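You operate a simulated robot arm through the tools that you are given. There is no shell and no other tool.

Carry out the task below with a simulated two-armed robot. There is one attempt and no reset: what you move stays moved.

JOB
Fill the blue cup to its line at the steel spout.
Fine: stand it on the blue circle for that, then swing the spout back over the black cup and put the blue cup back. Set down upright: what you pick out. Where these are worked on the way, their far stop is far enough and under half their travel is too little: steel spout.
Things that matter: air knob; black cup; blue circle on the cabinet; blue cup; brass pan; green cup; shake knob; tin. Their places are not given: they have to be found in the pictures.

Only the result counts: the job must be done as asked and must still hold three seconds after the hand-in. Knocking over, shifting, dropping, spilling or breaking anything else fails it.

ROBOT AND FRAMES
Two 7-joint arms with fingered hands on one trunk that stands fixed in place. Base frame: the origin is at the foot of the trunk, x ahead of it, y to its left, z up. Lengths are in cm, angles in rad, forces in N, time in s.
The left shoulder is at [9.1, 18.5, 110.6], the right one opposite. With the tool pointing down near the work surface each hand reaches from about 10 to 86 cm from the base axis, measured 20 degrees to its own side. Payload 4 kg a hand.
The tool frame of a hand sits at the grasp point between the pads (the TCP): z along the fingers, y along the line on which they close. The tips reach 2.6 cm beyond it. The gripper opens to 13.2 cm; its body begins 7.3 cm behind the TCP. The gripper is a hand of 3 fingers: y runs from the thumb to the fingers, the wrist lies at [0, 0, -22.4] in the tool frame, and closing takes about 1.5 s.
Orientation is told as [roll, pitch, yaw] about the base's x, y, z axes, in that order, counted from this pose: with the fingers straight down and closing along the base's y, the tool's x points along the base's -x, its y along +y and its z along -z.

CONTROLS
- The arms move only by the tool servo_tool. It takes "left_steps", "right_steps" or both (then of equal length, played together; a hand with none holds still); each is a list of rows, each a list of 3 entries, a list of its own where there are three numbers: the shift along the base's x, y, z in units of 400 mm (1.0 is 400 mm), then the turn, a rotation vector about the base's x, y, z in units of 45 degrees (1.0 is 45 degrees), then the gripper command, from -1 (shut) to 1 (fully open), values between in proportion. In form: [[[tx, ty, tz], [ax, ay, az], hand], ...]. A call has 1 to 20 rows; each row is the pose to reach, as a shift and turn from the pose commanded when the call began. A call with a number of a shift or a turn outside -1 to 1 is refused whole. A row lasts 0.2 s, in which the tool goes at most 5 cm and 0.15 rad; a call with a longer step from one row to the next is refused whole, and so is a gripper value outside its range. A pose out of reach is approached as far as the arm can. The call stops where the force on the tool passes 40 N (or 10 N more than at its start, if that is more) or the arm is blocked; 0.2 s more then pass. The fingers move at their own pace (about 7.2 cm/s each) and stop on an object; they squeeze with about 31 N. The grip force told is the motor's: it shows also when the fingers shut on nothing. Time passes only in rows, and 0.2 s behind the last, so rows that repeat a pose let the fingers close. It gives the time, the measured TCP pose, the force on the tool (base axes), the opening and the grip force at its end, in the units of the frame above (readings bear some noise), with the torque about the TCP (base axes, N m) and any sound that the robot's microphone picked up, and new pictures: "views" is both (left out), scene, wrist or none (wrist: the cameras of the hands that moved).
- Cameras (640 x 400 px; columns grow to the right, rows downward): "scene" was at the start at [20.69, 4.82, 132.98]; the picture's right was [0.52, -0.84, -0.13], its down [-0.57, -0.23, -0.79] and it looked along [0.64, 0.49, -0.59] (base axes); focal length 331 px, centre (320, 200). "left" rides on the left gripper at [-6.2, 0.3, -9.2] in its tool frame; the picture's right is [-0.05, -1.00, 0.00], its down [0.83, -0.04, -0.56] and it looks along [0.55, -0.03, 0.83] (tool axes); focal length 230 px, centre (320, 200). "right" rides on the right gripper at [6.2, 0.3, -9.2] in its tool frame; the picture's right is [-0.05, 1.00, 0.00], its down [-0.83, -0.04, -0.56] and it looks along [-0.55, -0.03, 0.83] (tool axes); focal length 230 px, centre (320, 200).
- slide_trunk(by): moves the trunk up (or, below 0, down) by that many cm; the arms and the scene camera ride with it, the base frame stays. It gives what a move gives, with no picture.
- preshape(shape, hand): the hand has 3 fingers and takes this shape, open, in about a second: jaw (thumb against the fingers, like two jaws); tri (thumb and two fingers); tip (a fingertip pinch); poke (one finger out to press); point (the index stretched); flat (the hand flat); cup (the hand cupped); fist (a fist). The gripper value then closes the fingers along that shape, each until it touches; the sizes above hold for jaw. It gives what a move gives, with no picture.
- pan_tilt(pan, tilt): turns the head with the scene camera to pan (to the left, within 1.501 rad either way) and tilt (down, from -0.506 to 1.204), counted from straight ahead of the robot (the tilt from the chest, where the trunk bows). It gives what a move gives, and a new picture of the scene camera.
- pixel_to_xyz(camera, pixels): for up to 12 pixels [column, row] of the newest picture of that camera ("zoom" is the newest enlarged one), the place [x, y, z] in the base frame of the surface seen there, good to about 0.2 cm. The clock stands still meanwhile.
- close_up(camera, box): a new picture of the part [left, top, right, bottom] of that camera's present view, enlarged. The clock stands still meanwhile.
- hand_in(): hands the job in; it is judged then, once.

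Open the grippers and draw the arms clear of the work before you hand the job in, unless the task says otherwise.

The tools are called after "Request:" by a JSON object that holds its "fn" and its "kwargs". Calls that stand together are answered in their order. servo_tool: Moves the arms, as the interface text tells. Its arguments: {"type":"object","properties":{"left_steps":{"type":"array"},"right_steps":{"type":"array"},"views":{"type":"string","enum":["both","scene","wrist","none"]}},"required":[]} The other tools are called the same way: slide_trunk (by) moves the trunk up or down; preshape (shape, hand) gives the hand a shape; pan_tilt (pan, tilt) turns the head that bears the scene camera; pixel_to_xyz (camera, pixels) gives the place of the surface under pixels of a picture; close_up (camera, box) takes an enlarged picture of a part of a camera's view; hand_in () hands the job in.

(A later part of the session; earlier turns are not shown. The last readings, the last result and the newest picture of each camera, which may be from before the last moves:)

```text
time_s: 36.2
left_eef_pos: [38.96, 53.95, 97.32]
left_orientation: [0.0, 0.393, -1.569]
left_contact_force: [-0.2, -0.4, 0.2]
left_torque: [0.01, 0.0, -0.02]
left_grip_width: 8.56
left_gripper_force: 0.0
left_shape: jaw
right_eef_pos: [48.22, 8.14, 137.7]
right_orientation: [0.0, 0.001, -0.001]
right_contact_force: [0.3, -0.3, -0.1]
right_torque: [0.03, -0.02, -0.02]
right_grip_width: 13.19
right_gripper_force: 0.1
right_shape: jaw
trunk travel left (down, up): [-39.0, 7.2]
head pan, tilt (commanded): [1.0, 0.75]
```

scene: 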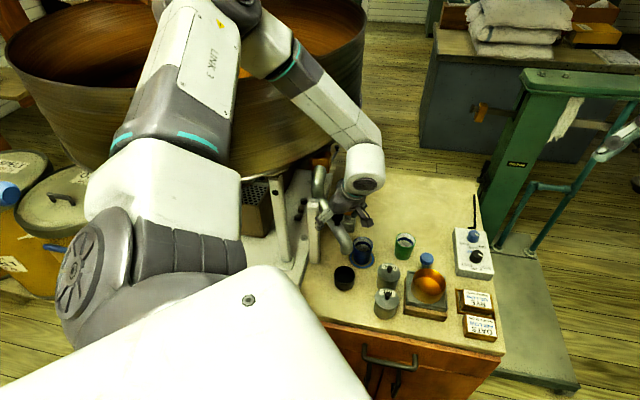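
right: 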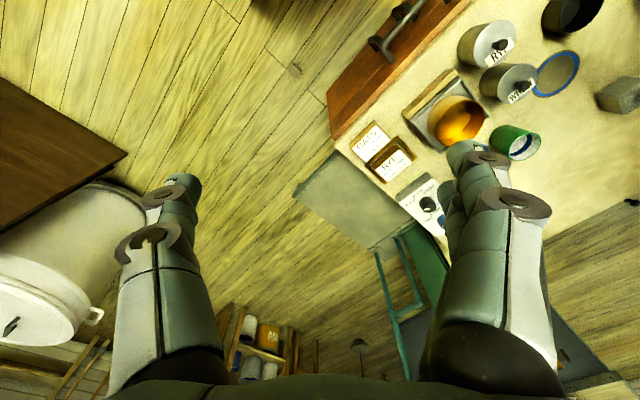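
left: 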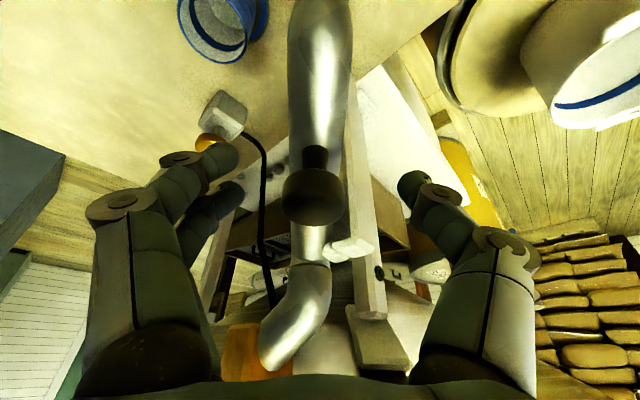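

The knob (315,195) is between the pads. I close the fingers into a loose cage around it, about 4.4 cm wide.

Request:
{"fn": "servo_tool", "kwargs": {"left_steps": [[[0, 0, 0], [0, 0, 0], 0.0], [[0, 0, 0], [0, 0, 0], -0.2], [[0, 0, 0], [0, 0, 0], -0.34], [[0, 0, 0], [0, 0, 0], -0.34], [[0, 0, 0], [0, 0, 0], -0.34]], "views": "both"}}

Request:
{"fn": "close_up", "kwargs": {"camera": "scene", "box": [300, 180, 420, 300]}}

Request:
{"fn": "close_up", "kwargs": {"camera": "left", "box": [220, 100, 420, 300]}}

```text
time_s: 37.4
left_eef_pos: [39.04, 54.01, 97.18]
left_orientation: [0.0, 0.392, -1.567]
left_contact_force: [-0.7, 0.1, -0.6]
left_torque: [-0.05, 0.03, 0.01]
left_grip_width: 4.41
left_gripper_force: 0.0
left_shape: jaw
right_eef_pos: [48.18, 8.15, 137.9]
right_orientation: [0.0, 0.001, 0.0]
right_contact_force: [0.2, -0.3, -0.3]
right_torque: [-0.01, 0.04, 0.0]
right_grip_width: 13.23
right_gripper_force: 0.1
right_shape: jaw
trunk travel left (down, up): [-39.0, 7.2]
head pan, tilt (commanded): [1.0, 0.75]
```

scene: 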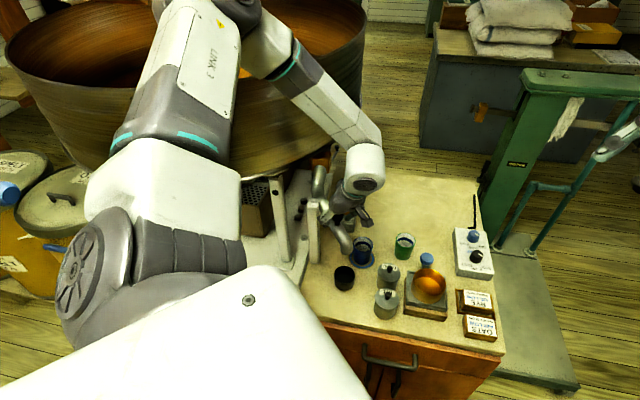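
left: 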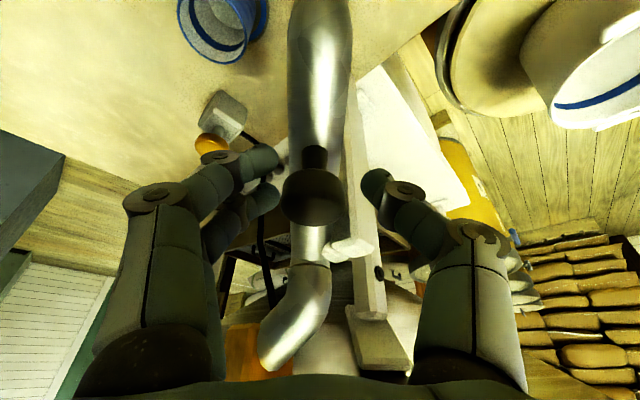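

```text
3.33 times, centred on (360, 240) of scene
```

zoom: 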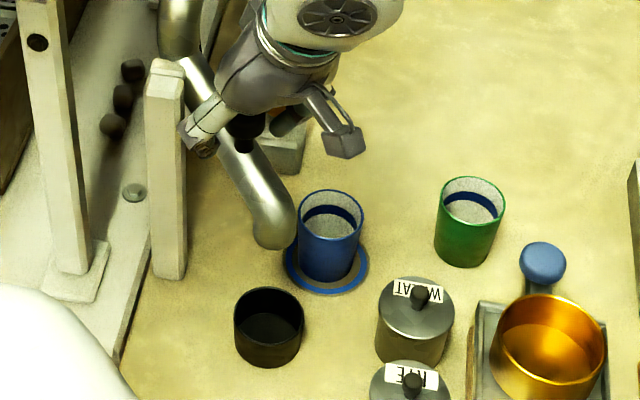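

```text
2.00 times, centred on (320, 200) of left
```

zoom: 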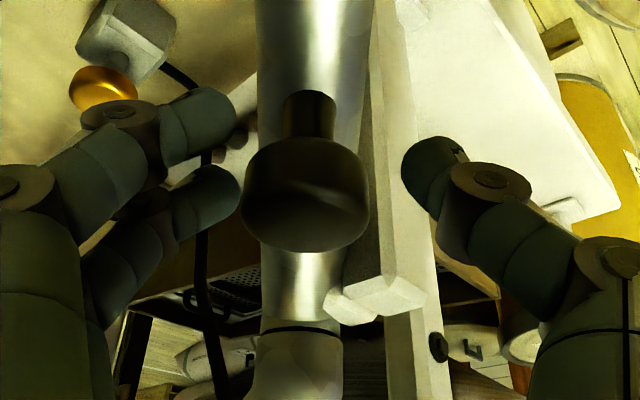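

The knob is caged: fingers almost touching at left, thumb ~1 cm away at right. I swing it along the arc toward the blue circle (about 45° around (39.3, 63.7)).

Request:
{"fn": "servo_tool", "kwargs": {"left_steps": [[[0.04, 0.002, 0], [0, 0, 0], -0.34], [[0.08, 0.012, 0], [0, 0, 0], -0.34], [[0.12, 0.03, 0], [0, 0, 0], -0.34], [[0.155, 0.052, 0], [0, 0, 0], -0.34], [[0.175, 0.068, 0], [0, 0, 0], -0.34]], "views": "both"}}

Request:
{"fn": "close_up", "kwargs": {"camera": "scene", "box": [300, 180, 420, 300]}}

```text
time_s: 38.6
left_eef_pos: [45.95, 56.59, 97.25]
left_orientation: [0.001, 0.393, -1.57]
left_contact_force: [-0.5, -0.9, -0.5]
left_torque: [-0.04, -0.03, -0.01]
left_grip_width: 4.42
left_gripper_force: 0.1
left_shape: jaw
right_eef_pos: [48.18, 8.14, 137.84]
right_orientation: [0.0, 0.001, -0.001]
right_contact_force: [0.5, 0.1, 0.5]
right_torque: [0.0, 0.04, -0.02]
right_grip_width: 13.17
right_gripper_force: 0.0
right_shape: jaw
trunk travel left (down, up): [-39.0, 7.2]
head pan, tilt (commanded): [1.0, 0.75]
```

scene: 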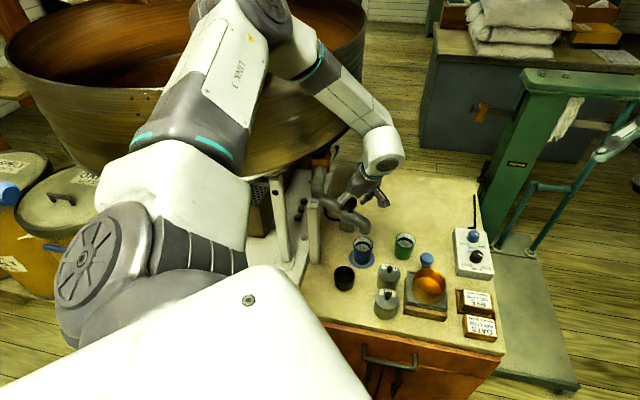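
left: 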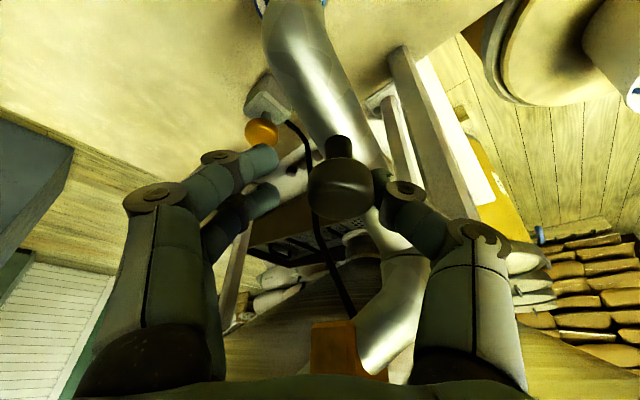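

```text
3.33 times, centred on (360, 240) of scene
```

zoom: 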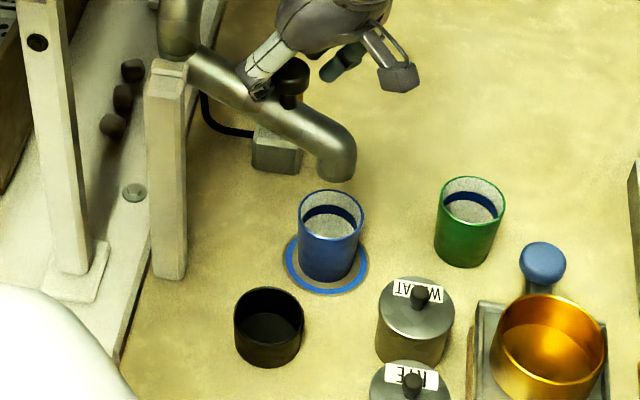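

The spout swung easily and its outlet is now near the cup at (337,175) in the zoom. I measure the outlet position.

Request:
{"fn": "pixel_to_xyz", "kwargs": {"camera": "zoom", "pixels": [[337, 180], [320, 172], [353, 172], [340, 150], [330, 135], [300, 235], [362, 230], [332, 192], [330, 212], [330, 230], [300, 110], [290, 62]]}}

Request:
{"fn": "close_up", "kwargs": {"camera": "scene", "box": [330, 210, 390, 280]}}

```text
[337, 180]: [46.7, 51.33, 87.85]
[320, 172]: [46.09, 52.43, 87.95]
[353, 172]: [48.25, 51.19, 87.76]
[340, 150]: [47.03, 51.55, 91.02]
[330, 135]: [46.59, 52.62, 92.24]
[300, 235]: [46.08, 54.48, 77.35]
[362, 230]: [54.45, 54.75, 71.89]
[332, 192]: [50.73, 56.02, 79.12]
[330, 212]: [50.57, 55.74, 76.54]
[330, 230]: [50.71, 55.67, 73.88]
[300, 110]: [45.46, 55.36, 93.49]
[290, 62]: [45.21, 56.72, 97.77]
```

```text
5.71 times, centred on (360, 245) of scene
```

zoom: 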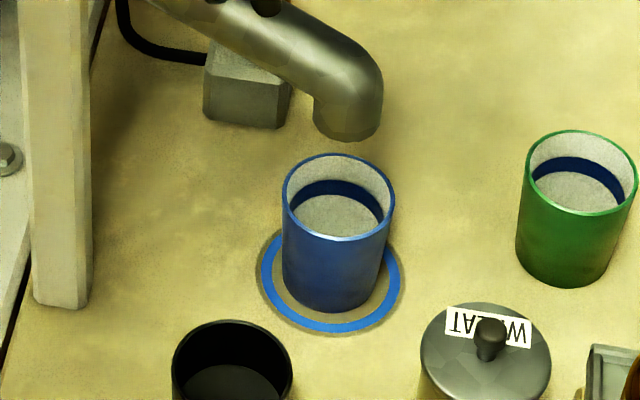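

The outlet is still ~1.8 cm short of the cup centre. I push further along the arc toward the far stop.

Request:
{"fn": "servo_tool", "kwargs": {"left_steps": [[[0.012, 0.012, 0], [0, 0, 0], -0.34], [[0.024, 0.026, 0], [0, 0, 0], -0.34], [[0.034, 0.04, 0], [0, 0, 0], -0.34]], "views": "scene"}}

Request:
{"fn": "close_up", "kwargs": {"camera": "scene", "box": [330, 210, 390, 280]}}

```text
time_s: 39.4
left_eef_pos: [47.31, 57.94, 97.64]
left_orientation: [0.004, 0.393, -1.569]
left_contact_force: [-3.0, -6.5, 8.9]
left_torque: [-0.1, 0.4, 0.26]
left_grip_width: 4.62
left_gripper_force: 0.0
left_shape: jaw
right_eef_pos: [48.22, 7.95, 138.0]
right_orientation: [0.002, -0.002, 0.001]
right_contact_force: [0.3, 0.0, -0.3]
right_torque: [0.02, 0.02, -0.02]
right_grip_width: 13.2
right_gripper_force: 0.1
right_shape: jaw
trunk travel left (down, up): [-39.0, 7.2]
head pan, tilt (commanded): [1.0, 0.75]
```

scene: 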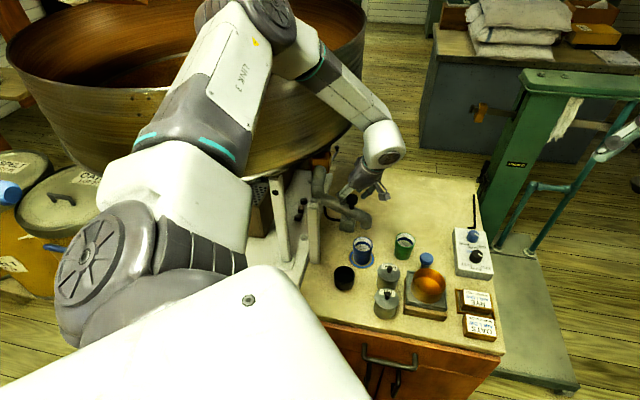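

```text
5.71 times, centred on (360, 245) of scene
```

zoom: 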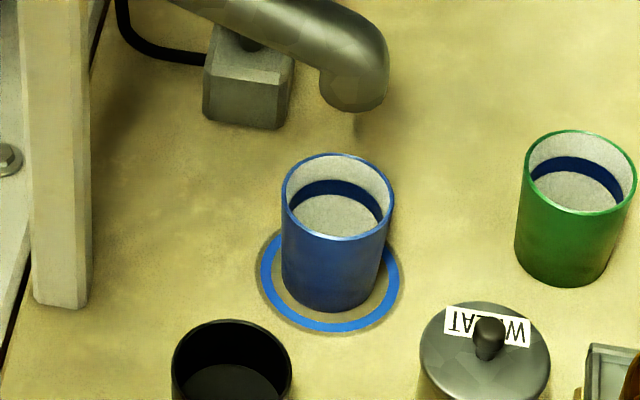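

A thin stream seems to be starting under the outlet at (360,125). I quickly measure whether the outlet is over the cup now.

Request:
{"fn": "pixel_to_xyz", "kwargs": {"camera": "zoom", "pixels": [[350, 108], [325, 95], [383, 95], [360, 122], [360, 116], [358, 60], [340, 155], [340, 236], [285, 200], [392, 200], [340, 215], [340, 225]]}}

Request:
{"fn": "close_up", "kwargs": {"camera": "left", "box": [180, 0, 460, 280]}}

Request:
{"fn": "close_up", "kwargs": {"camera": "scene", "box": [345, 215, 375, 245]}}

```text
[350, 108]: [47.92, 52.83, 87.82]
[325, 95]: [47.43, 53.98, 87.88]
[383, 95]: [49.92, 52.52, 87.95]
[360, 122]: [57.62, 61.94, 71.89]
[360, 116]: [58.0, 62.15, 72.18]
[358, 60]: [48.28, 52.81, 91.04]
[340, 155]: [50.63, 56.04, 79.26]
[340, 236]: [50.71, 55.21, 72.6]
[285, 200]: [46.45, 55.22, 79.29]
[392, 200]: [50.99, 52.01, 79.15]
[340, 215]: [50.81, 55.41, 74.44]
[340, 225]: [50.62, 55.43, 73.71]
```

```text
1.43 times, centred on (320, 140) of left
```

zoom: 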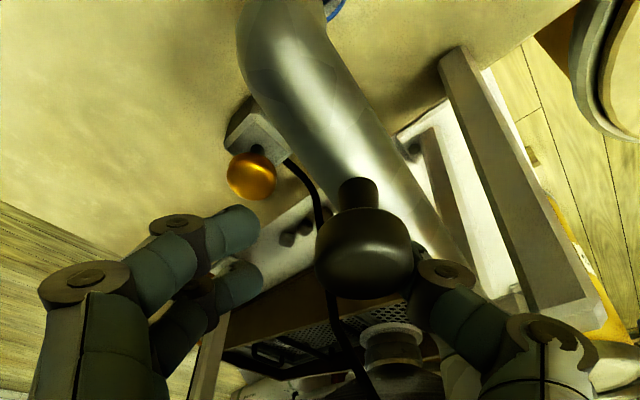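

```text
13.33 times, centred on (360, 230) of scene
```

zoom: 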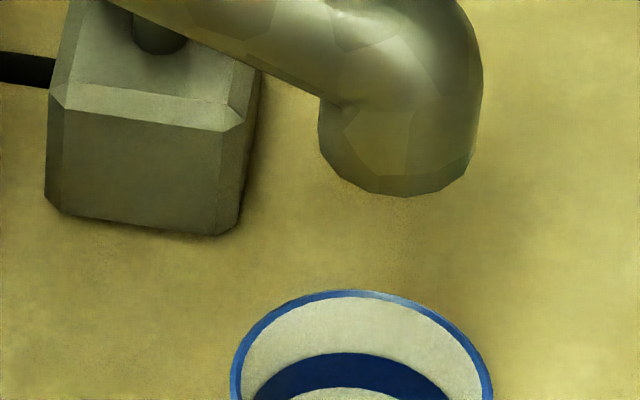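

The outlet centre is now ≈(48.9, 53.6), over the cup, and a ~7 N resistance shows it's at the stop. I hold for about 1 s and watch for any flow.

Request:
{"fn": "servo_tool", "kwargs": {"left_steps": [[[0, 0, 0], [0, 0, 0], -0.34], [[0, 0, 0], [0, 0, 0], -0.34], [[0, 0, 0], [0, 0, 0], -0.34]], "views": "scene"}}

Request:
{"fn": "close_up", "kwargs": {"camera": "scene", "box": [330, 210, 390, 280]}}

```text
time_s: 40.2
left_eef_pos: [47.31, 57.95, 97.62]
left_orientation: [0.001, 0.394, -1.57]
left_contact_force: [-1.5, -8.4, 9.2]
left_torque: [-0.05, 0.4, 0.32]
left_grip_width: 4.62
left_gripper_force: 0.1
left_shape: jaw
right_eef_pos: [48.08, 7.85, 137.96]
right_orientation: [0.001, 0.001, 0.0]
right_contact_force: [0.0, 0.6, 0.2]
right_torque: [0.02, 0.01, 0.0]
right_grip_width: 13.21
right_gripper_force: 0.1
right_shape: jaw
trunk travel left (down, up): [-39.0, 7.2]
head pan, tilt (commanded): [1.0, 0.75]
```

scene: 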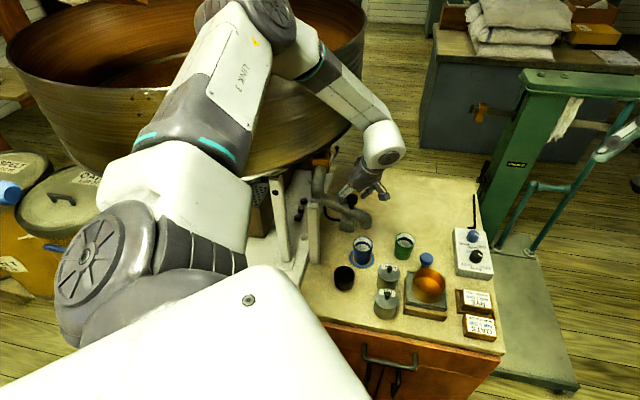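

```text
5.71 times, centred on (360, 245) of scene
```

zoom: 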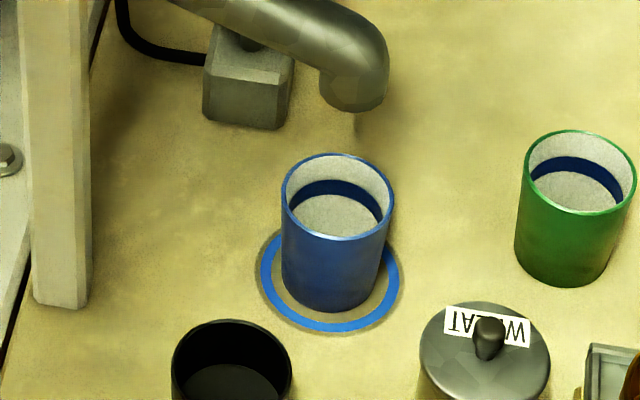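

No flow after a second, and the 9 N upward force suggests that the thumb tip rides on the tube. I raise the hand 1 cm and nudge a little further to verify that the spout is really at its far stop.

Request:
{"fn": "servo_tool", "kwargs": {"left_steps": [[[0, -0.005, 0.015], [0, 0, 0], -0.34], [[0, -0.005, 0.03], [0, 0, 0], -0.34], [[0.01, 0.005, 0.03], [0, 0, 0], -0.34], [[0.02, 0.01, 0.03], [0, 0, 0], -0.34], [[0.02, 0.01, 0.03], [0, 0, 0], -0.34]], "views": "both"}}

Request:
{"fn": "close_up", "kwargs": {"camera": "scene", "box": [330, 210, 390, 280]}}

```text
time_s: 41.4
left_eef_pos: [47.91, 58.83, 98.61]
left_orientation: [0.0, 0.392, -1.568]
left_contact_force: [-1.3, 1.8, -0.9]
left_torque: [0.02, 0.02, -0.09]
left_grip_width: 4.54
left_gripper_force: 0.1
left_shape: jaw
right_eef_pos: [48.15, 8.09, 137.92]
right_orientation: [-0.001, -0.001, -0.001]
right_contact_force: [-0.1, 0.3, -0.4]
right_torque: [-0.03, 0.01, -0.01]
right_grip_width: 13.19
right_gripper_force: 0.1
right_shape: jaw
trunk travel left (down, up): [-39.0, 7.2]
head pan, tilt (commanded): [1.0, 0.75]
```

scene: 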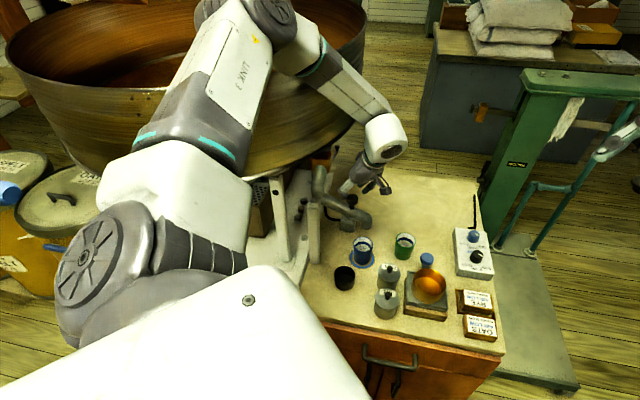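
left: 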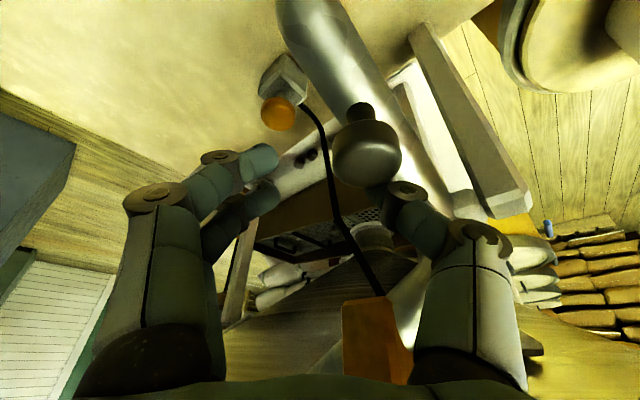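

```text
5.71 times, centred on (360, 245) of scene
```

zoom: 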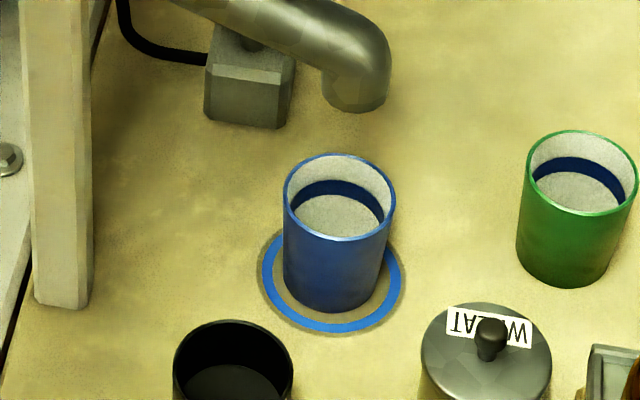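

The outlet hasn't moved further, so the spout is at its far stop. I look closely into the cup and under the outlet for any grain.

Request:
{"fn": "close_up", "kwargs": {"camera": "scene", "box": [345, 215, 380, 255]}}

Request:
{"fn": "servo_tool", "kwargs": {"left_steps": [[[0, 0, 0], [0, 0, 0], -0.34], [[0, 0, 0], [0, 0, 0], -0.34], [[0, 0, 0], [0, 0, 0], -0.34], [[0, 0, 0], [0, 0, 0], -0.34], [[0, 0, 0], [0, 0, 0], -0.34], [[0, 0, 0], [0, 0, 0], -0.34], [[0, 0, 0], [0, 0, 0], -0.34], [[0, 0, 0], [0, 0, 0], -0.34], [[0, 0, 0], [0, 0, 0], -0.34], [[0, 0, 0], [0, 0, 0], -0.34]], "views": "scene"}}

Request:
{"fn": "close_up", "kwargs": {"camera": "scene", "box": [345, 215, 380, 255]}}

```text
10.00 times, centred on (362, 235) of scene
```

zoom: 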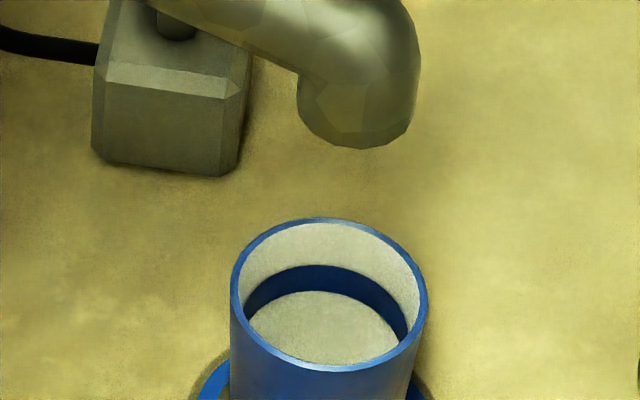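

```text
time_s: 43.6
left_eef_pos: [48.13, 58.71, 98.62]
left_orientation: [0.002, 0.393, -1.567]
left_contact_force: [-2.6, 2.9, 0.5]
left_torque: [0.04, 0.03, -0.09]
left_grip_width: 4.54
left_gripper_force: 0.0
left_shape: jaw
right_eef_pos: [48.15, 8.22, 137.68]
right_orientation: [0.0, 0.001, -0.001]
right_contact_force: [-0.6, -0.7, -0.1]
right_torque: [0.0, 0.01, 0.0]
right_grip_width: 13.2
right_gripper_force: 0.0
right_shape: jaw
trunk travel left (down, up): [-39.0, 7.2]
head pan, tilt (commanded): [1.0, 0.75]
```

scene: 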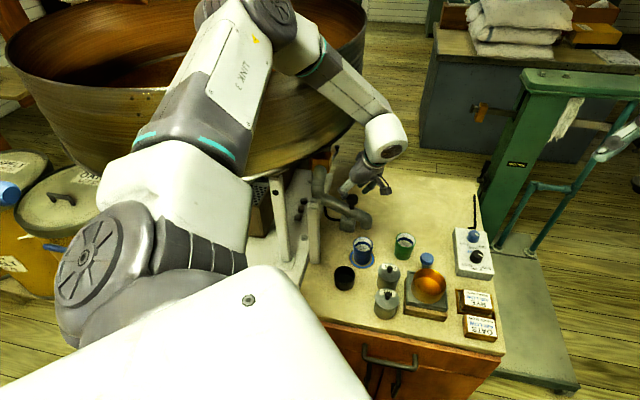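

```text
10.00 times, centred on (362, 235) of scene
```

zoom: 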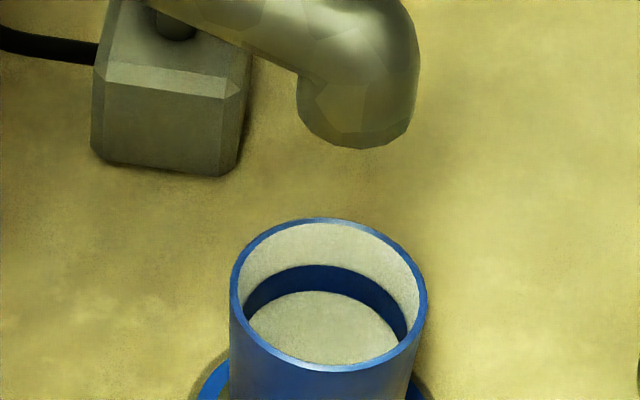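

Still no flow. I look closer at the brass-topped block and its cord, the lever by the orange gate box, and the machine's labels for what starts the grain.

Request:
{"fn": "close_up", "kwargs": {"camera": "scene", "box": [300, 130, 380, 230]}}

Request:
{"fn": "close_up", "kwargs": {"camera": "left", "box": [220, 20, 400, 200]}}

Request:
{"fn": "close_up", "kwargs": {"camera": "scene", "box": [440, 180, 510, 290]}}

Request:
{"fn": "close_up", "kwargs": {"camera": "scene", "box": [220, 160, 330, 290]}}

Request:
{"fn": "close_up", "kwargs": {"camera": "right", "box": [320, 0, 640, 240]}}

```text
4.00 times, centred on (340, 180) of scene
```

zoom: 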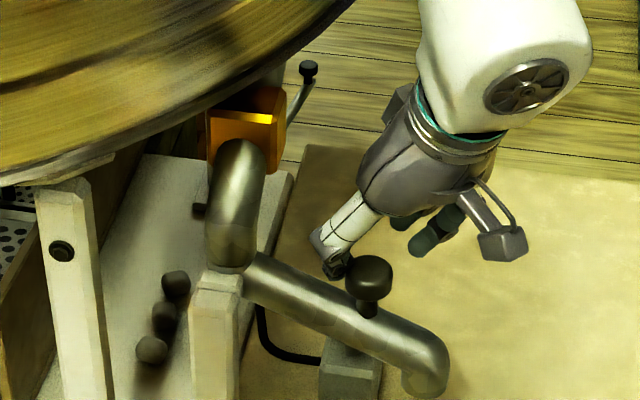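

```text
2.22 times, centred on (310, 110) of left
```

zoom: 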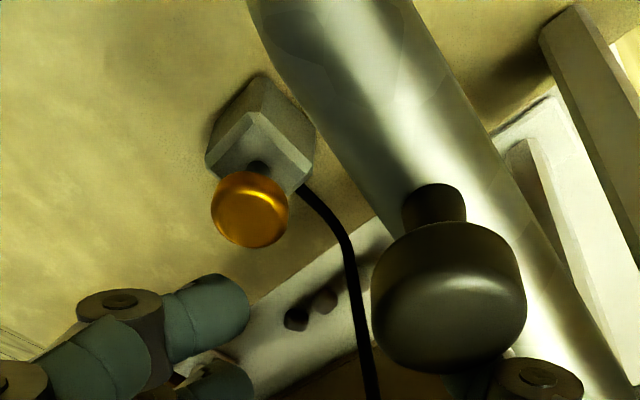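

```text
3.64 times, centred on (475, 235) of scene
```

zoom: 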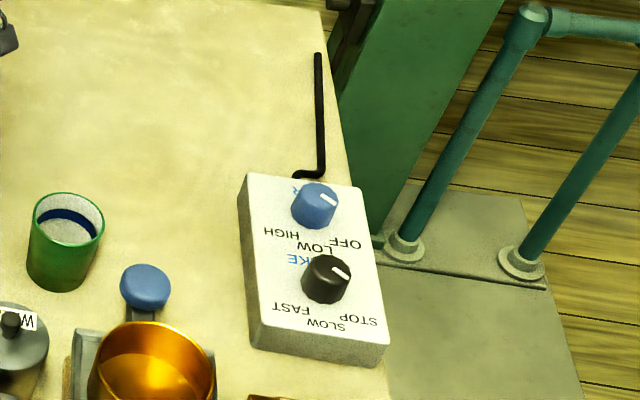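

```text
3.08 times, centred on (275, 225) of scene
```

zoom: 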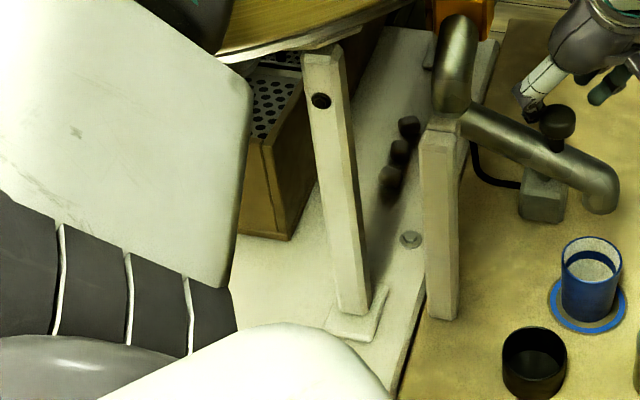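

```text
1.67 times, centred on (480, 120) of right
```

zoom: 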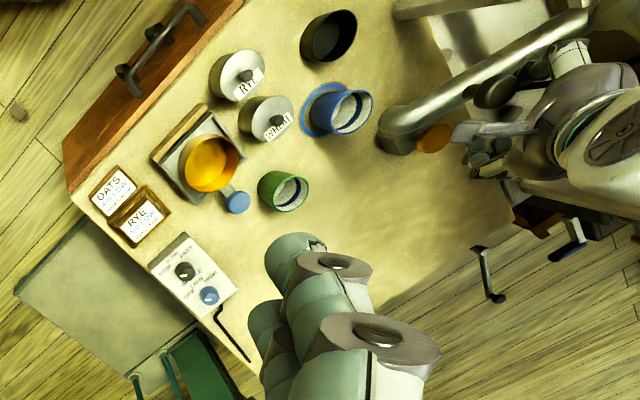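

The brass-topped button's cord leads up toward the brass-coloured gate box on the spout pipe, so it probably works the gate. I'll first open the hand and lift it off the spout knob.

Request:
{"fn": "servo_tool", "kwargs": {"left_steps": [[[0, 0, 0], [0, 0, 0], 0.0], [[0, 0, 0], [0, 0, 0], 0.3], [[0, -0.01, 0.03], [0, 0, 0], 0.3], [[0, -0.03, 0.09], [0, 0, 0], 0.3], [[0, -0.05, 0.17], [0, 0, 0], 0.3], [[0, -0.05, 0.25], [0, 0, 0], 0.3], [[0, -0.05, 0.25], [0, 0, 0], 0.3]], "views": "both"}}

Request:
{"fn": "close_up", "kwargs": {"camera": "scene", "box": [310, 180, 390, 280]}}

```text
time_s: 45.2
left_eef_pos: [48.29, 56.46, 108.42]
left_orientation: [0.002, 0.391, -1.568]
left_contact_force: [0.2, -1.0, -0.7]
left_torque: [-0.04, 0.0, 0.0]
left_grip_width: 8.53
left_gripper_force: 0.0
left_shape: jaw
right_eef_pos: [48.21, 8.09, 137.79]
right_orientation: [0.001, -0.002, 0.001]
right_contact_force: [-0.8, 0.5, 1.2]
right_torque: [-0.02, 0.03, 0.03]
right_grip_width: 13.16
right_gripper_force: 0.0
right_shape: jaw
trunk travel left (down, up): [-39.0, 7.2]
head pan, tilt (commanded): [1.0, 0.75]
```

scene: 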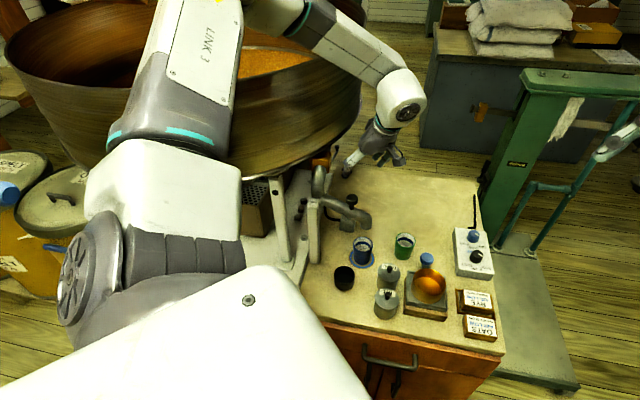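
left: 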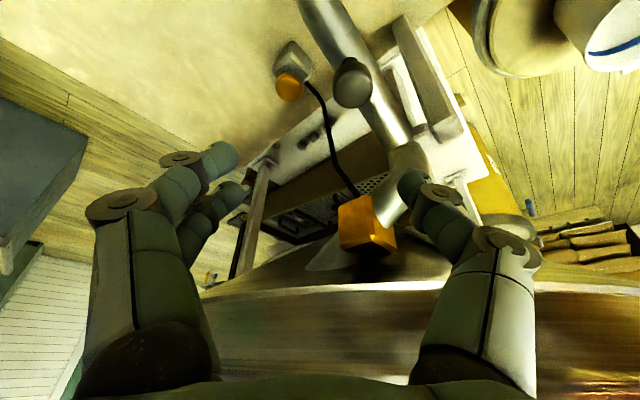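

```text
4.00 times, centred on (350, 230) of scene
```

zoom: 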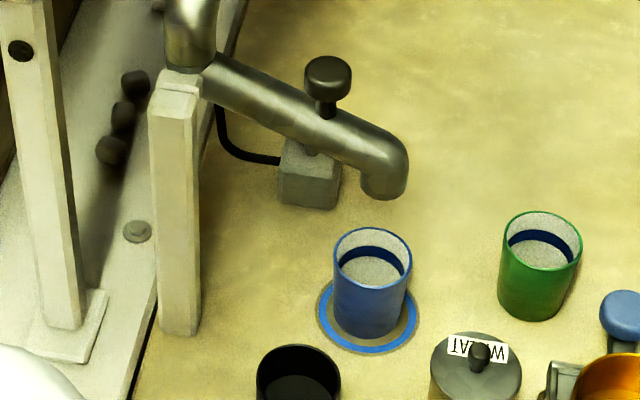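

The wrist picture clearly shows the cord running from the brass button (288,87) to the brass gate box (365,225) on the pipe. I measure the button and block.

Request:
{"fn": "close_up", "kwargs": {"camera": "left", "box": [250, 20, 410, 260]}}

Request:
{"fn": "pixel_to_xyz", "kwargs": {"camera": "left", "pixels": [[288, 87], [277, 87], [300, 87], [288, 76], [288, 97], [297, 62], [285, 52], [305, 72], [282, 65], [350, 82], [365, 225], [320, 45]]}}

```text
1.67 times, centred on (330, 140) of left
```

zoom: 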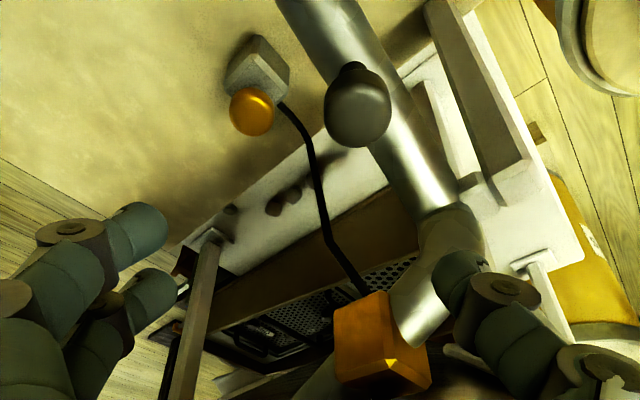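

```text
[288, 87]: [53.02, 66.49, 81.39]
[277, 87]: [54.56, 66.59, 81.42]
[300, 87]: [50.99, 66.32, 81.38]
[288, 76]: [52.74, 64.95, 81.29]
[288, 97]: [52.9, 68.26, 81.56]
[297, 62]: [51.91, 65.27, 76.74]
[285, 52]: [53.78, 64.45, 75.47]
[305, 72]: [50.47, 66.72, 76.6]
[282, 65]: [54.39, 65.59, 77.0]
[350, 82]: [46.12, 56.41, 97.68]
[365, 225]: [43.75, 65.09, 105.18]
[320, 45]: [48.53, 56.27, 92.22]
```

Button centre ≈(52.8, 66.5), top z≈81.5. I turn the hand +45° so its wrist leans away from both hopper and spout, and move it to above the button while closing the fingers.

Request:
{"fn": "servo_tool", "kwargs": {"left_steps": [[[0.02, 0.01, 0], [0, 0, 0.14], 0.3], [[0.05, 0.03, 0], [0, 0, 0.28], 0.0], [[0.08, 0.05, -0.02], [0, 0, 0.43], -0.3], [[0.1, 0.07, -0.04], [0, 0, 0.57], -0.6], [[0.12, 0.09, -0.06], [0, 0, 0.71], -1], [[0.135, 0.105, -0.06], [0, 0, 0.86], -1], [[0.1425, 0.1125, -0.06], [0, 0, 1.0], -1], [[0.1425, 0.1125, -0.06], [0, 0, 1.0], -1]], "views": "both"}}

```text
time_s: 47.0
left_eef_pos: [53.8, 61.06, 106.34]
left_orientation: [0.002, 0.393, -0.783]
left_contact_force: [-0.8, -0.1, -0.6]
left_torque: [0.02, -0.03, -0.01]
left_grip_width: 0.0
left_gripper_force: 30.5
left_shape: jaw
right_eef_pos: [48.31, 8.22, 137.76]
right_orientation: [0.0, 0.0, 0.002]
right_contact_force: [0.8, 0.1, -0.4]
right_torque: [-0.02, 0.0, 0.01]
right_grip_width: 13.2
right_gripper_force: 0.1
right_shape: jaw
trunk travel left (down, up): [-39.0, 7.2]
head pan, tilt (commanded): [1.0, 0.75]
```

scene: 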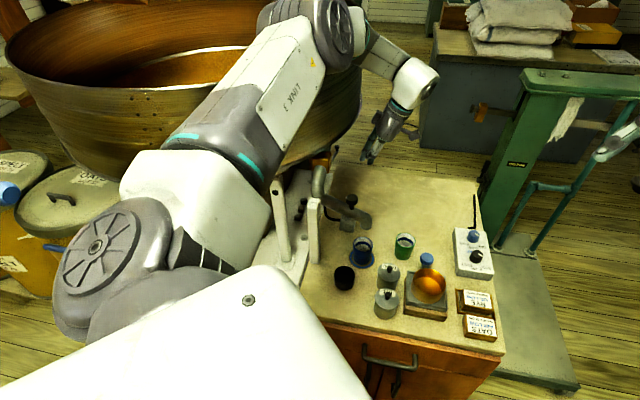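
left: 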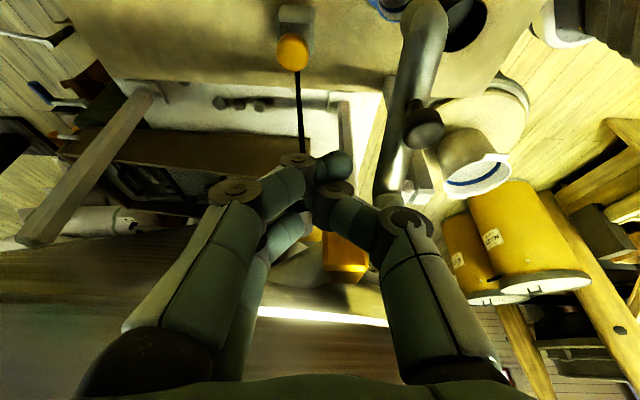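

Fingers closed into a blunt tip. I descend diagonally to just above the brass button (z≈90).

Request:
{"fn": "servo_tool", "kwargs": {"left_steps": [[[-0.005, 0.01, -0.08], [0, 0, 0], -1], [[-0.01, 0.04, -0.17], [0, 0, 0], -1], [[-0.015, 0.075, -0.26], [0, 0, 0], -1], [[-0.02, 0.11, -0.34], [0, 0, 0], -1], [[-0.025, 0.1325, -0.39], [0, 0, 0], -1], [[-0.025, 0.1325, -0.39], [0, 0, 0], -1]], "views": "both"}}

Request:
{"fn": "close_up", "kwargs": {"camera": "scene", "box": [310, 150, 430, 290]}}

Request:
{"fn": "close_up", "kwargs": {"camera": "left", "box": [200, 40, 440, 280]}}

```text
time_s: 48.4
left_eef_pos: [47.94, 63.04, 98.74]
left_orientation: [0.001, 0.393, -0.784]
left_contact_force: [-1.2, 0.1, -0.4]
left_torque: [0.01, 0.0, 0.0]
left_grip_width: 0.01
left_gripper_force: 30.7
left_shape: jaw
left hand out of reach, approached as far as the arm can: row 1, 2, 3, 4, 5, 6
right_eef_pos: [48.26, 8.12, 137.94]
right_orientation: [-0.001, 0.0, -0.001]
right_contact_force: [-0.2, 0.4, 0.4]
right_torque: [0.02, -0.02, 0.02]
right_grip_width: 13.17
right_gripper_force: 0.0
right_shape: jaw
trunk travel left (down, up): [-39.0, 7.2]
head pan, tilt (commanded): [1.0, 0.75]
```

scene: 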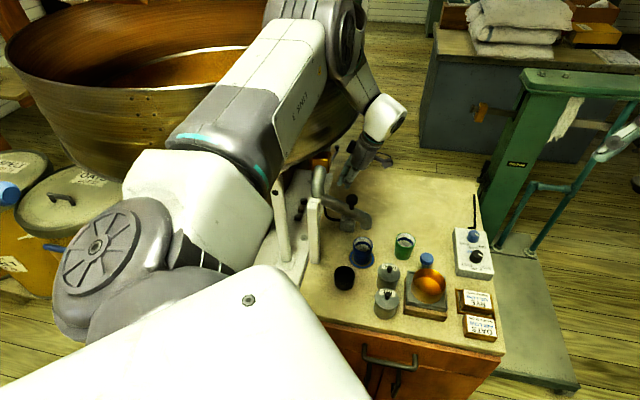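
left: 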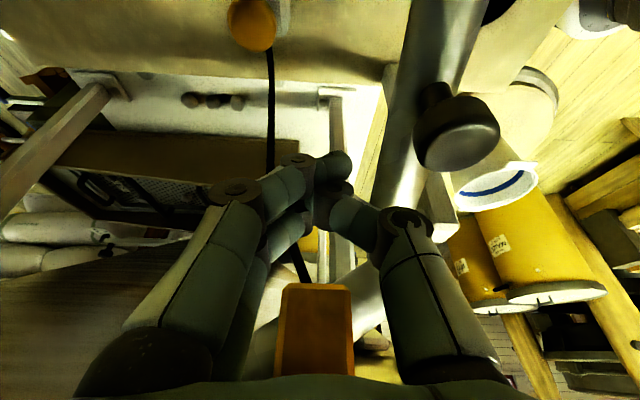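

```text
2.86 times, centred on (370, 220) of scene
```

zoom: 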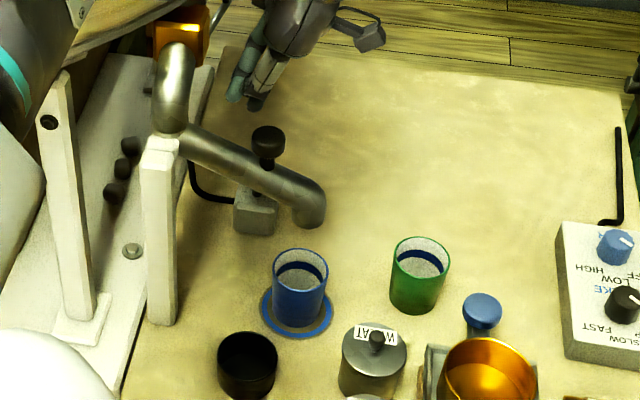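

```text
1.67 times, centred on (320, 160) of left
```

zoom: 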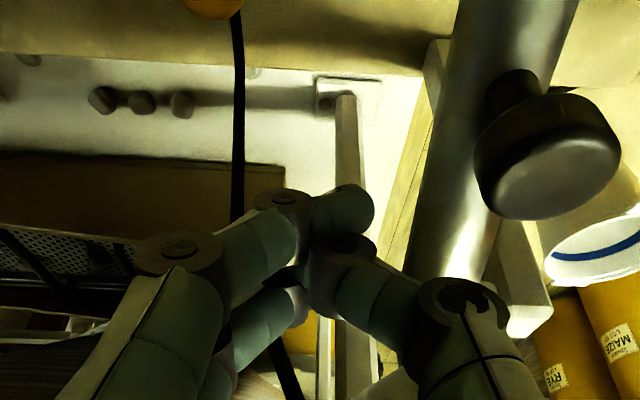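

That pose is beyond the arm's limits at this trunk height; the hand slid aside toward the pipe (no contact force). I back it out to a clear position.

Request:
{"fn": "servo_tool", "kwargs": {"left_steps": [[[0.03, -0.03, 0.05], [0, 0, 0], -1], [[0.07, -0.07, 0.12], [0, 0, 0], -1], [[0.11, -0.11, 0.18], [0, 0, 0], -1], [[0.13, -0.14, 0.2], [0, 0, 0], -1], [[0.13, -0.14, 0.2], [0, 0, 0], -1]], "views": "scene"}}

```text
time_s: 49.6
left_eef_pos: [53.11, 57.25, 106.61]
left_orientation: [0.0, 0.392, -0.785]
left_contact_force: [-0.1, 0.2, 0.0]
left_torque: [-0.02, 0.02, -0.01]
left_grip_width: 0.01
left_gripper_force: 31.0
left_shape: jaw
right_eef_pos: [48.16, 8.2, 137.79]
right_orientation: [-0.001, 0.001, 0.001]
right_contact_force: [-0.3, 0.7, 0.7]
right_torque: [0.02, -0.03, -0.01]
right_grip_width: 13.17
right_gripper_force: 0.0
right_shape: jaw
trunk travel left (down, up): [-39.0, 7.2]
head pan, tilt (commanded): [1.0, 0.75]
```

scene: 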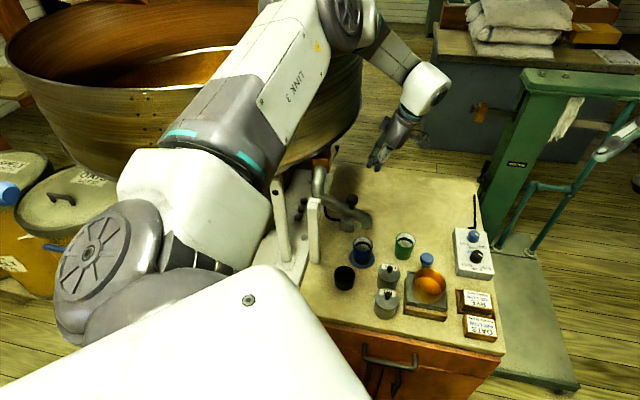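

I check where the elbow and forearm are relative to the hopper rim before lowering the trunk.

Request:
{"fn": "pixel_to_xyz", "kwargs": {"camera": "scene", "pixels": [[340, 15], [355, 30], [320, 60], [380, 40], [395, 70], [300, 40], [425, 90], [355, 110], [250, 120], [340, 100], [375, 25], [400, 120]]}}

```text
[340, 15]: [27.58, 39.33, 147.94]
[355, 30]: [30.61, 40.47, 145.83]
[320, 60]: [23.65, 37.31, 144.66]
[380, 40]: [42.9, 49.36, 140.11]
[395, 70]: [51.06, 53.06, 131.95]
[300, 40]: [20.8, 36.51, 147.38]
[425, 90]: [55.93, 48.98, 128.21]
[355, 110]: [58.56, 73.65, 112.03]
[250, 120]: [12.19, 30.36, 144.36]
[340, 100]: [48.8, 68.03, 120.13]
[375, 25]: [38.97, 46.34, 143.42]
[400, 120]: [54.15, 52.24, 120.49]
```

Elbow is near (29, 44, 145), far from the hopper. I shift the hand to (57, 60) and lower the trunk 14 cm.

Request:
{"fn": "servo_tool", "kwargs": {"left_steps": [[[0.03, 0.02, 0], [0, 0, 0], -1], [[0.07, 0.05, 0], [0, 0, 0], -1], [[0.0975, 0.069, 0], [0, 0, 0], -1], [[0.0975, 0.069, 0], [0, 0, 0], -1]], "views": "none"}}

Request:
{"fn": "slide_trunk", "kwargs": {"by": -14}}

Request:
{"fn": "pan_tilt", "kwargs": {"pan": 1.0, "tilt": 0.65}}

```text
time_s: 50.6
left_eef_pos: [55.59, 59.44, 107.47]
left_orientation: [0.002, 0.392, -0.785]
left_contact_force: [0.2, -0.2, -0.6]
left_torque: [0.02, 0.0, 0.01]
left_grip_width: 0.0
left_gripper_force: 30.9
left_shape: jaw
left hand out of reach, approached as far as the arm can: row 2, 3, 4
right_eef_pos: [48.22, 8.19, 137.83]
right_orientation: [-0.001, 0.001, 0.001]
right_contact_force: [-0.4, -0.5, 0.0]
right_torque: [-0.02, 0.03, 0.05]
right_grip_width: 13.2
right_gripper_force: 0.1
right_shape: jaw
trunk travel left (down, up): [-39.0, 7.2]
head pan, tilt (commanded): [1.0, 0.75]
```

```text
time_s: 52.2
left_eef_pos: [55.25, 59.56, 93.42]
left_orientation: [0.0, 0.39, -0.784]
left_contact_force: [-0.8, 0.2, -0.2]
left_torque: [0.01, 0.0, -0.02]
left_grip_width: 0.0
left_gripper_force: 30.5
left_shape: jaw
right_eef_pos: [48.22, 8.04, 123.87]
right_orientation: [0.001, -0.002, 0.002]
right_contact_force: [0.4, -0.7, -0.1]
right_torque: [-0.03, 0.02, -0.03]
right_grip_width: 13.16
right_gripper_force: 0.1
right_shape: jaw
trunk travel left (down, up): [-25.0, 21.2]
head pan, tilt (commanded): [1.0, 0.75]
```

```text
time_s: 52.9
left_eef_pos: [55.11, 59.62, 93.34]
left_orientation: [-0.002, 0.392, -0.783]
left_contact_force: [-0.3, 0.6, -0.2]
left_torque: [0.01, 0.0, -0.02]
left_grip_width: 0.0
left_gripper_force: 31.0
left_shape: jaw
right_eef_pos: [48.18, 8.1, 123.8]
right_orientation: [-0.002, 0.0, 0.0]
right_contact_force: [0.6, -0.7, -0.6]
right_torque: [-0.02, -0.03, 0.01]
right_grip_width: 13.18
right_gripper_force: 0.0
right_shape: jaw
trunk travel left (down, up): [-25.0, 21.2]
head pan, tilt (commanded): [1.0, 0.649]
```

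scene: 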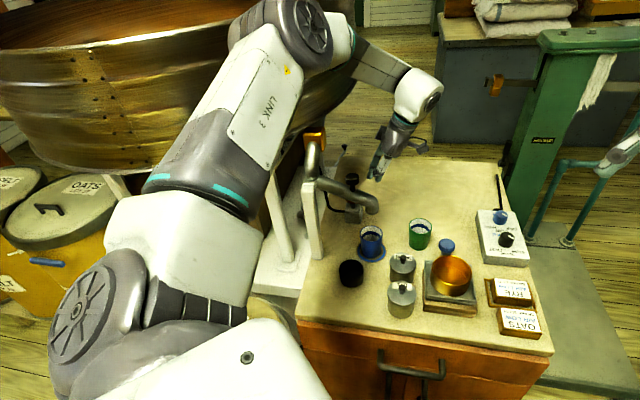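

At this lean the wrist is near its joint limit. I turn the hand back −45° (tool pointing outward, which worked before) while rising a little.

Request:
{"fn": "servo_tool", "kwargs": {"left_steps": [[[0.0, 0.0, 0.03], [0, 0, -0.14], -1], [[0.01, 0.01, 0.06], [0, 0, -0.28], -1], [[0.02, 0.02, 0.09], [0, 0, -0.43], -1], [[0.025, 0.025, 0.1], [0, 0, -0.57], -1], [[0.025, 0.025, 0.1], [0, 0, -0.71], -1], [[0.025, 0.025, 0.1], [0, 0, -0.86], -1], [[0.025, 0.025, 0.1], [0, 0, -1.0], -1], [[0.025, 0.025, 0.1], [0, 0, -1.0], -1]], "views": "both"}}

```text
time_s: 54.7
left_eef_pos: [56.05, 60.49, 97.31]
left_orientation: [0.001, 0.392, -1.514]
left_contact_force: [0.4, 0.0, -0.2]
left_torque: [0.0, -0.01, 0.03]
left_grip_width: 0.0
left_gripper_force: 31.1
left_shape: jaw
left hand out of reach, approached as far as the arm can: row 7, 8
right_eef_pos: [48.29, 8.07, 123.76]
right_orientation: [-0.001, -0.001, -0.001]
right_contact_force: [0.6, -0.1, -0.3]
right_torque: [0.01, 0.02, 0.02]
right_grip_width: 13.2
right_gripper_force: 0.0
right_shape: jaw
trunk travel left (down, up): [-25.0, 21.2]
head pan, tilt (commanded): [1.0, 0.649]
```

scene: 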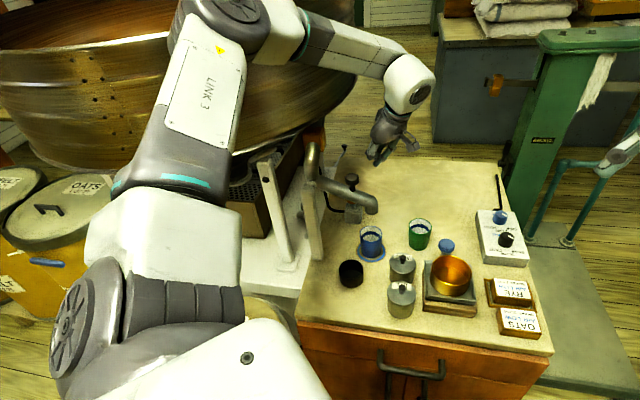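
left: 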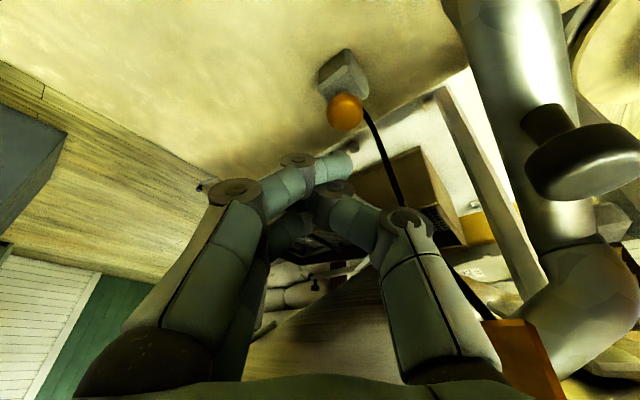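

I check the forearm's clearance to the hopper in this pose.

Request:
{"fn": "pixel_to_xyz", "kwargs": {"camera": "scene", "pixels": [[240, 15], [280, 35], [320, 45], [360, 55], [400, 80], [350, 75], [300, 70], [340, 90], [410, 100], [250, 60], [390, 130], [380, 60]]}}

Request:
{"fn": "close_up", "kwargs": {"camera": "scene", "box": [300, 100, 440, 290]}}

```text
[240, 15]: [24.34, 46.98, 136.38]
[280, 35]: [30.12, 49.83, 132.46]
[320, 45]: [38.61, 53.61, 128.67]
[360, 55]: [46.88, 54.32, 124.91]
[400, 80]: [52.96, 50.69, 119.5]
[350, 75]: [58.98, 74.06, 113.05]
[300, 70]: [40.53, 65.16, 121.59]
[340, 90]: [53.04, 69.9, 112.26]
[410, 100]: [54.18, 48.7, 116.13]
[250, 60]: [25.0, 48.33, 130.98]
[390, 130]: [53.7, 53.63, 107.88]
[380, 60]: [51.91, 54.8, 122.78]
```

```text
2.11 times, centred on (370, 195) of scene
```

zoom: 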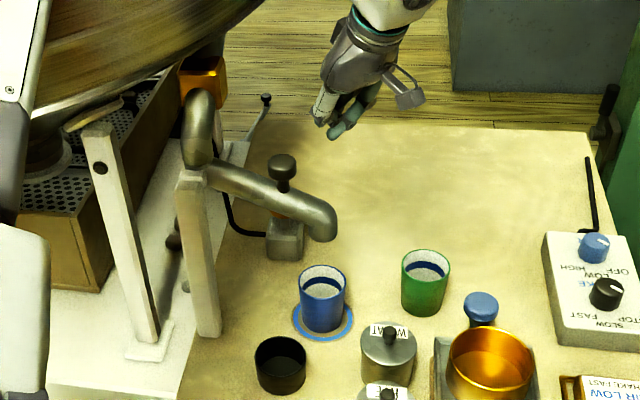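

Clearance is workable. I try the "poke" shape, which gives a single slim finger for pressing, and look at it from the wrist camera.

Request:
{"fn": "preshape", "kwargs": {"hand": "left", "shape": "poke"}}

Request:
{"fn": "close_up", "kwargs": {"camera": "left", "box": [0, 0, 640, 400]}}

Request:
{"fn": "close_up", "kwargs": {"camera": "scene", "box": [340, 100, 440, 200]}}

```text
time_s: 55.6
left_eef_pos: [56.11, 60.57, 97.34]
left_orientation: [0.0, 0.394, -1.513]
left_contact_force: [1.0, 1.4, -0.4]
left_torque: [0.0, 0.02, -0.02]
left_grip_width: 0.01
left_gripper_force: 0.2
left_shape: poke
right_eef_pos: [48.21, 8.22, 123.83]
right_orientation: [0.0, 0.0, 0.0]
right_contact_force: [0.6, -0.6, -0.2]
right_torque: [0.01, 0.01, 0.01]
right_grip_width: 13.15
right_gripper_force: 0.2
right_shape: jaw
trunk travel left (down, up): [-25.0, 21.2]
head pan, tilt (commanded): [1.0, 0.649]
```

```text
1.00 times, centred on (320, 200) of left (not enlarged: the box is as wide or as high as the picture)
```

zoom: 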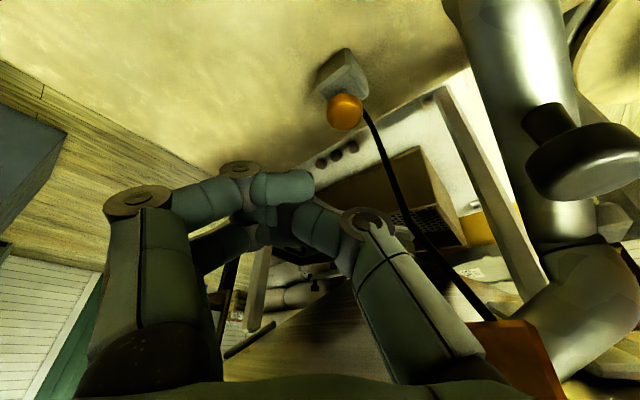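

```text
4.00 times, centred on (390, 150) of scene
```

zoom: 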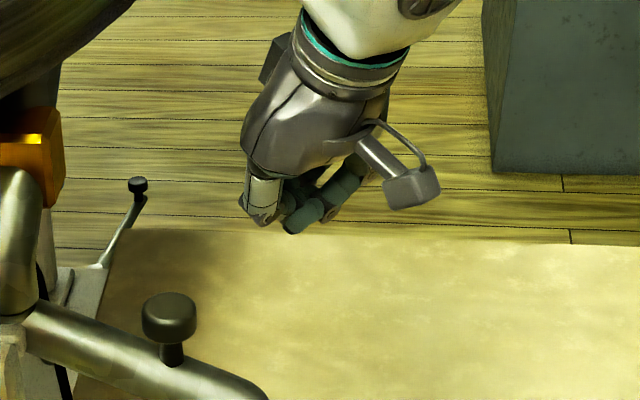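

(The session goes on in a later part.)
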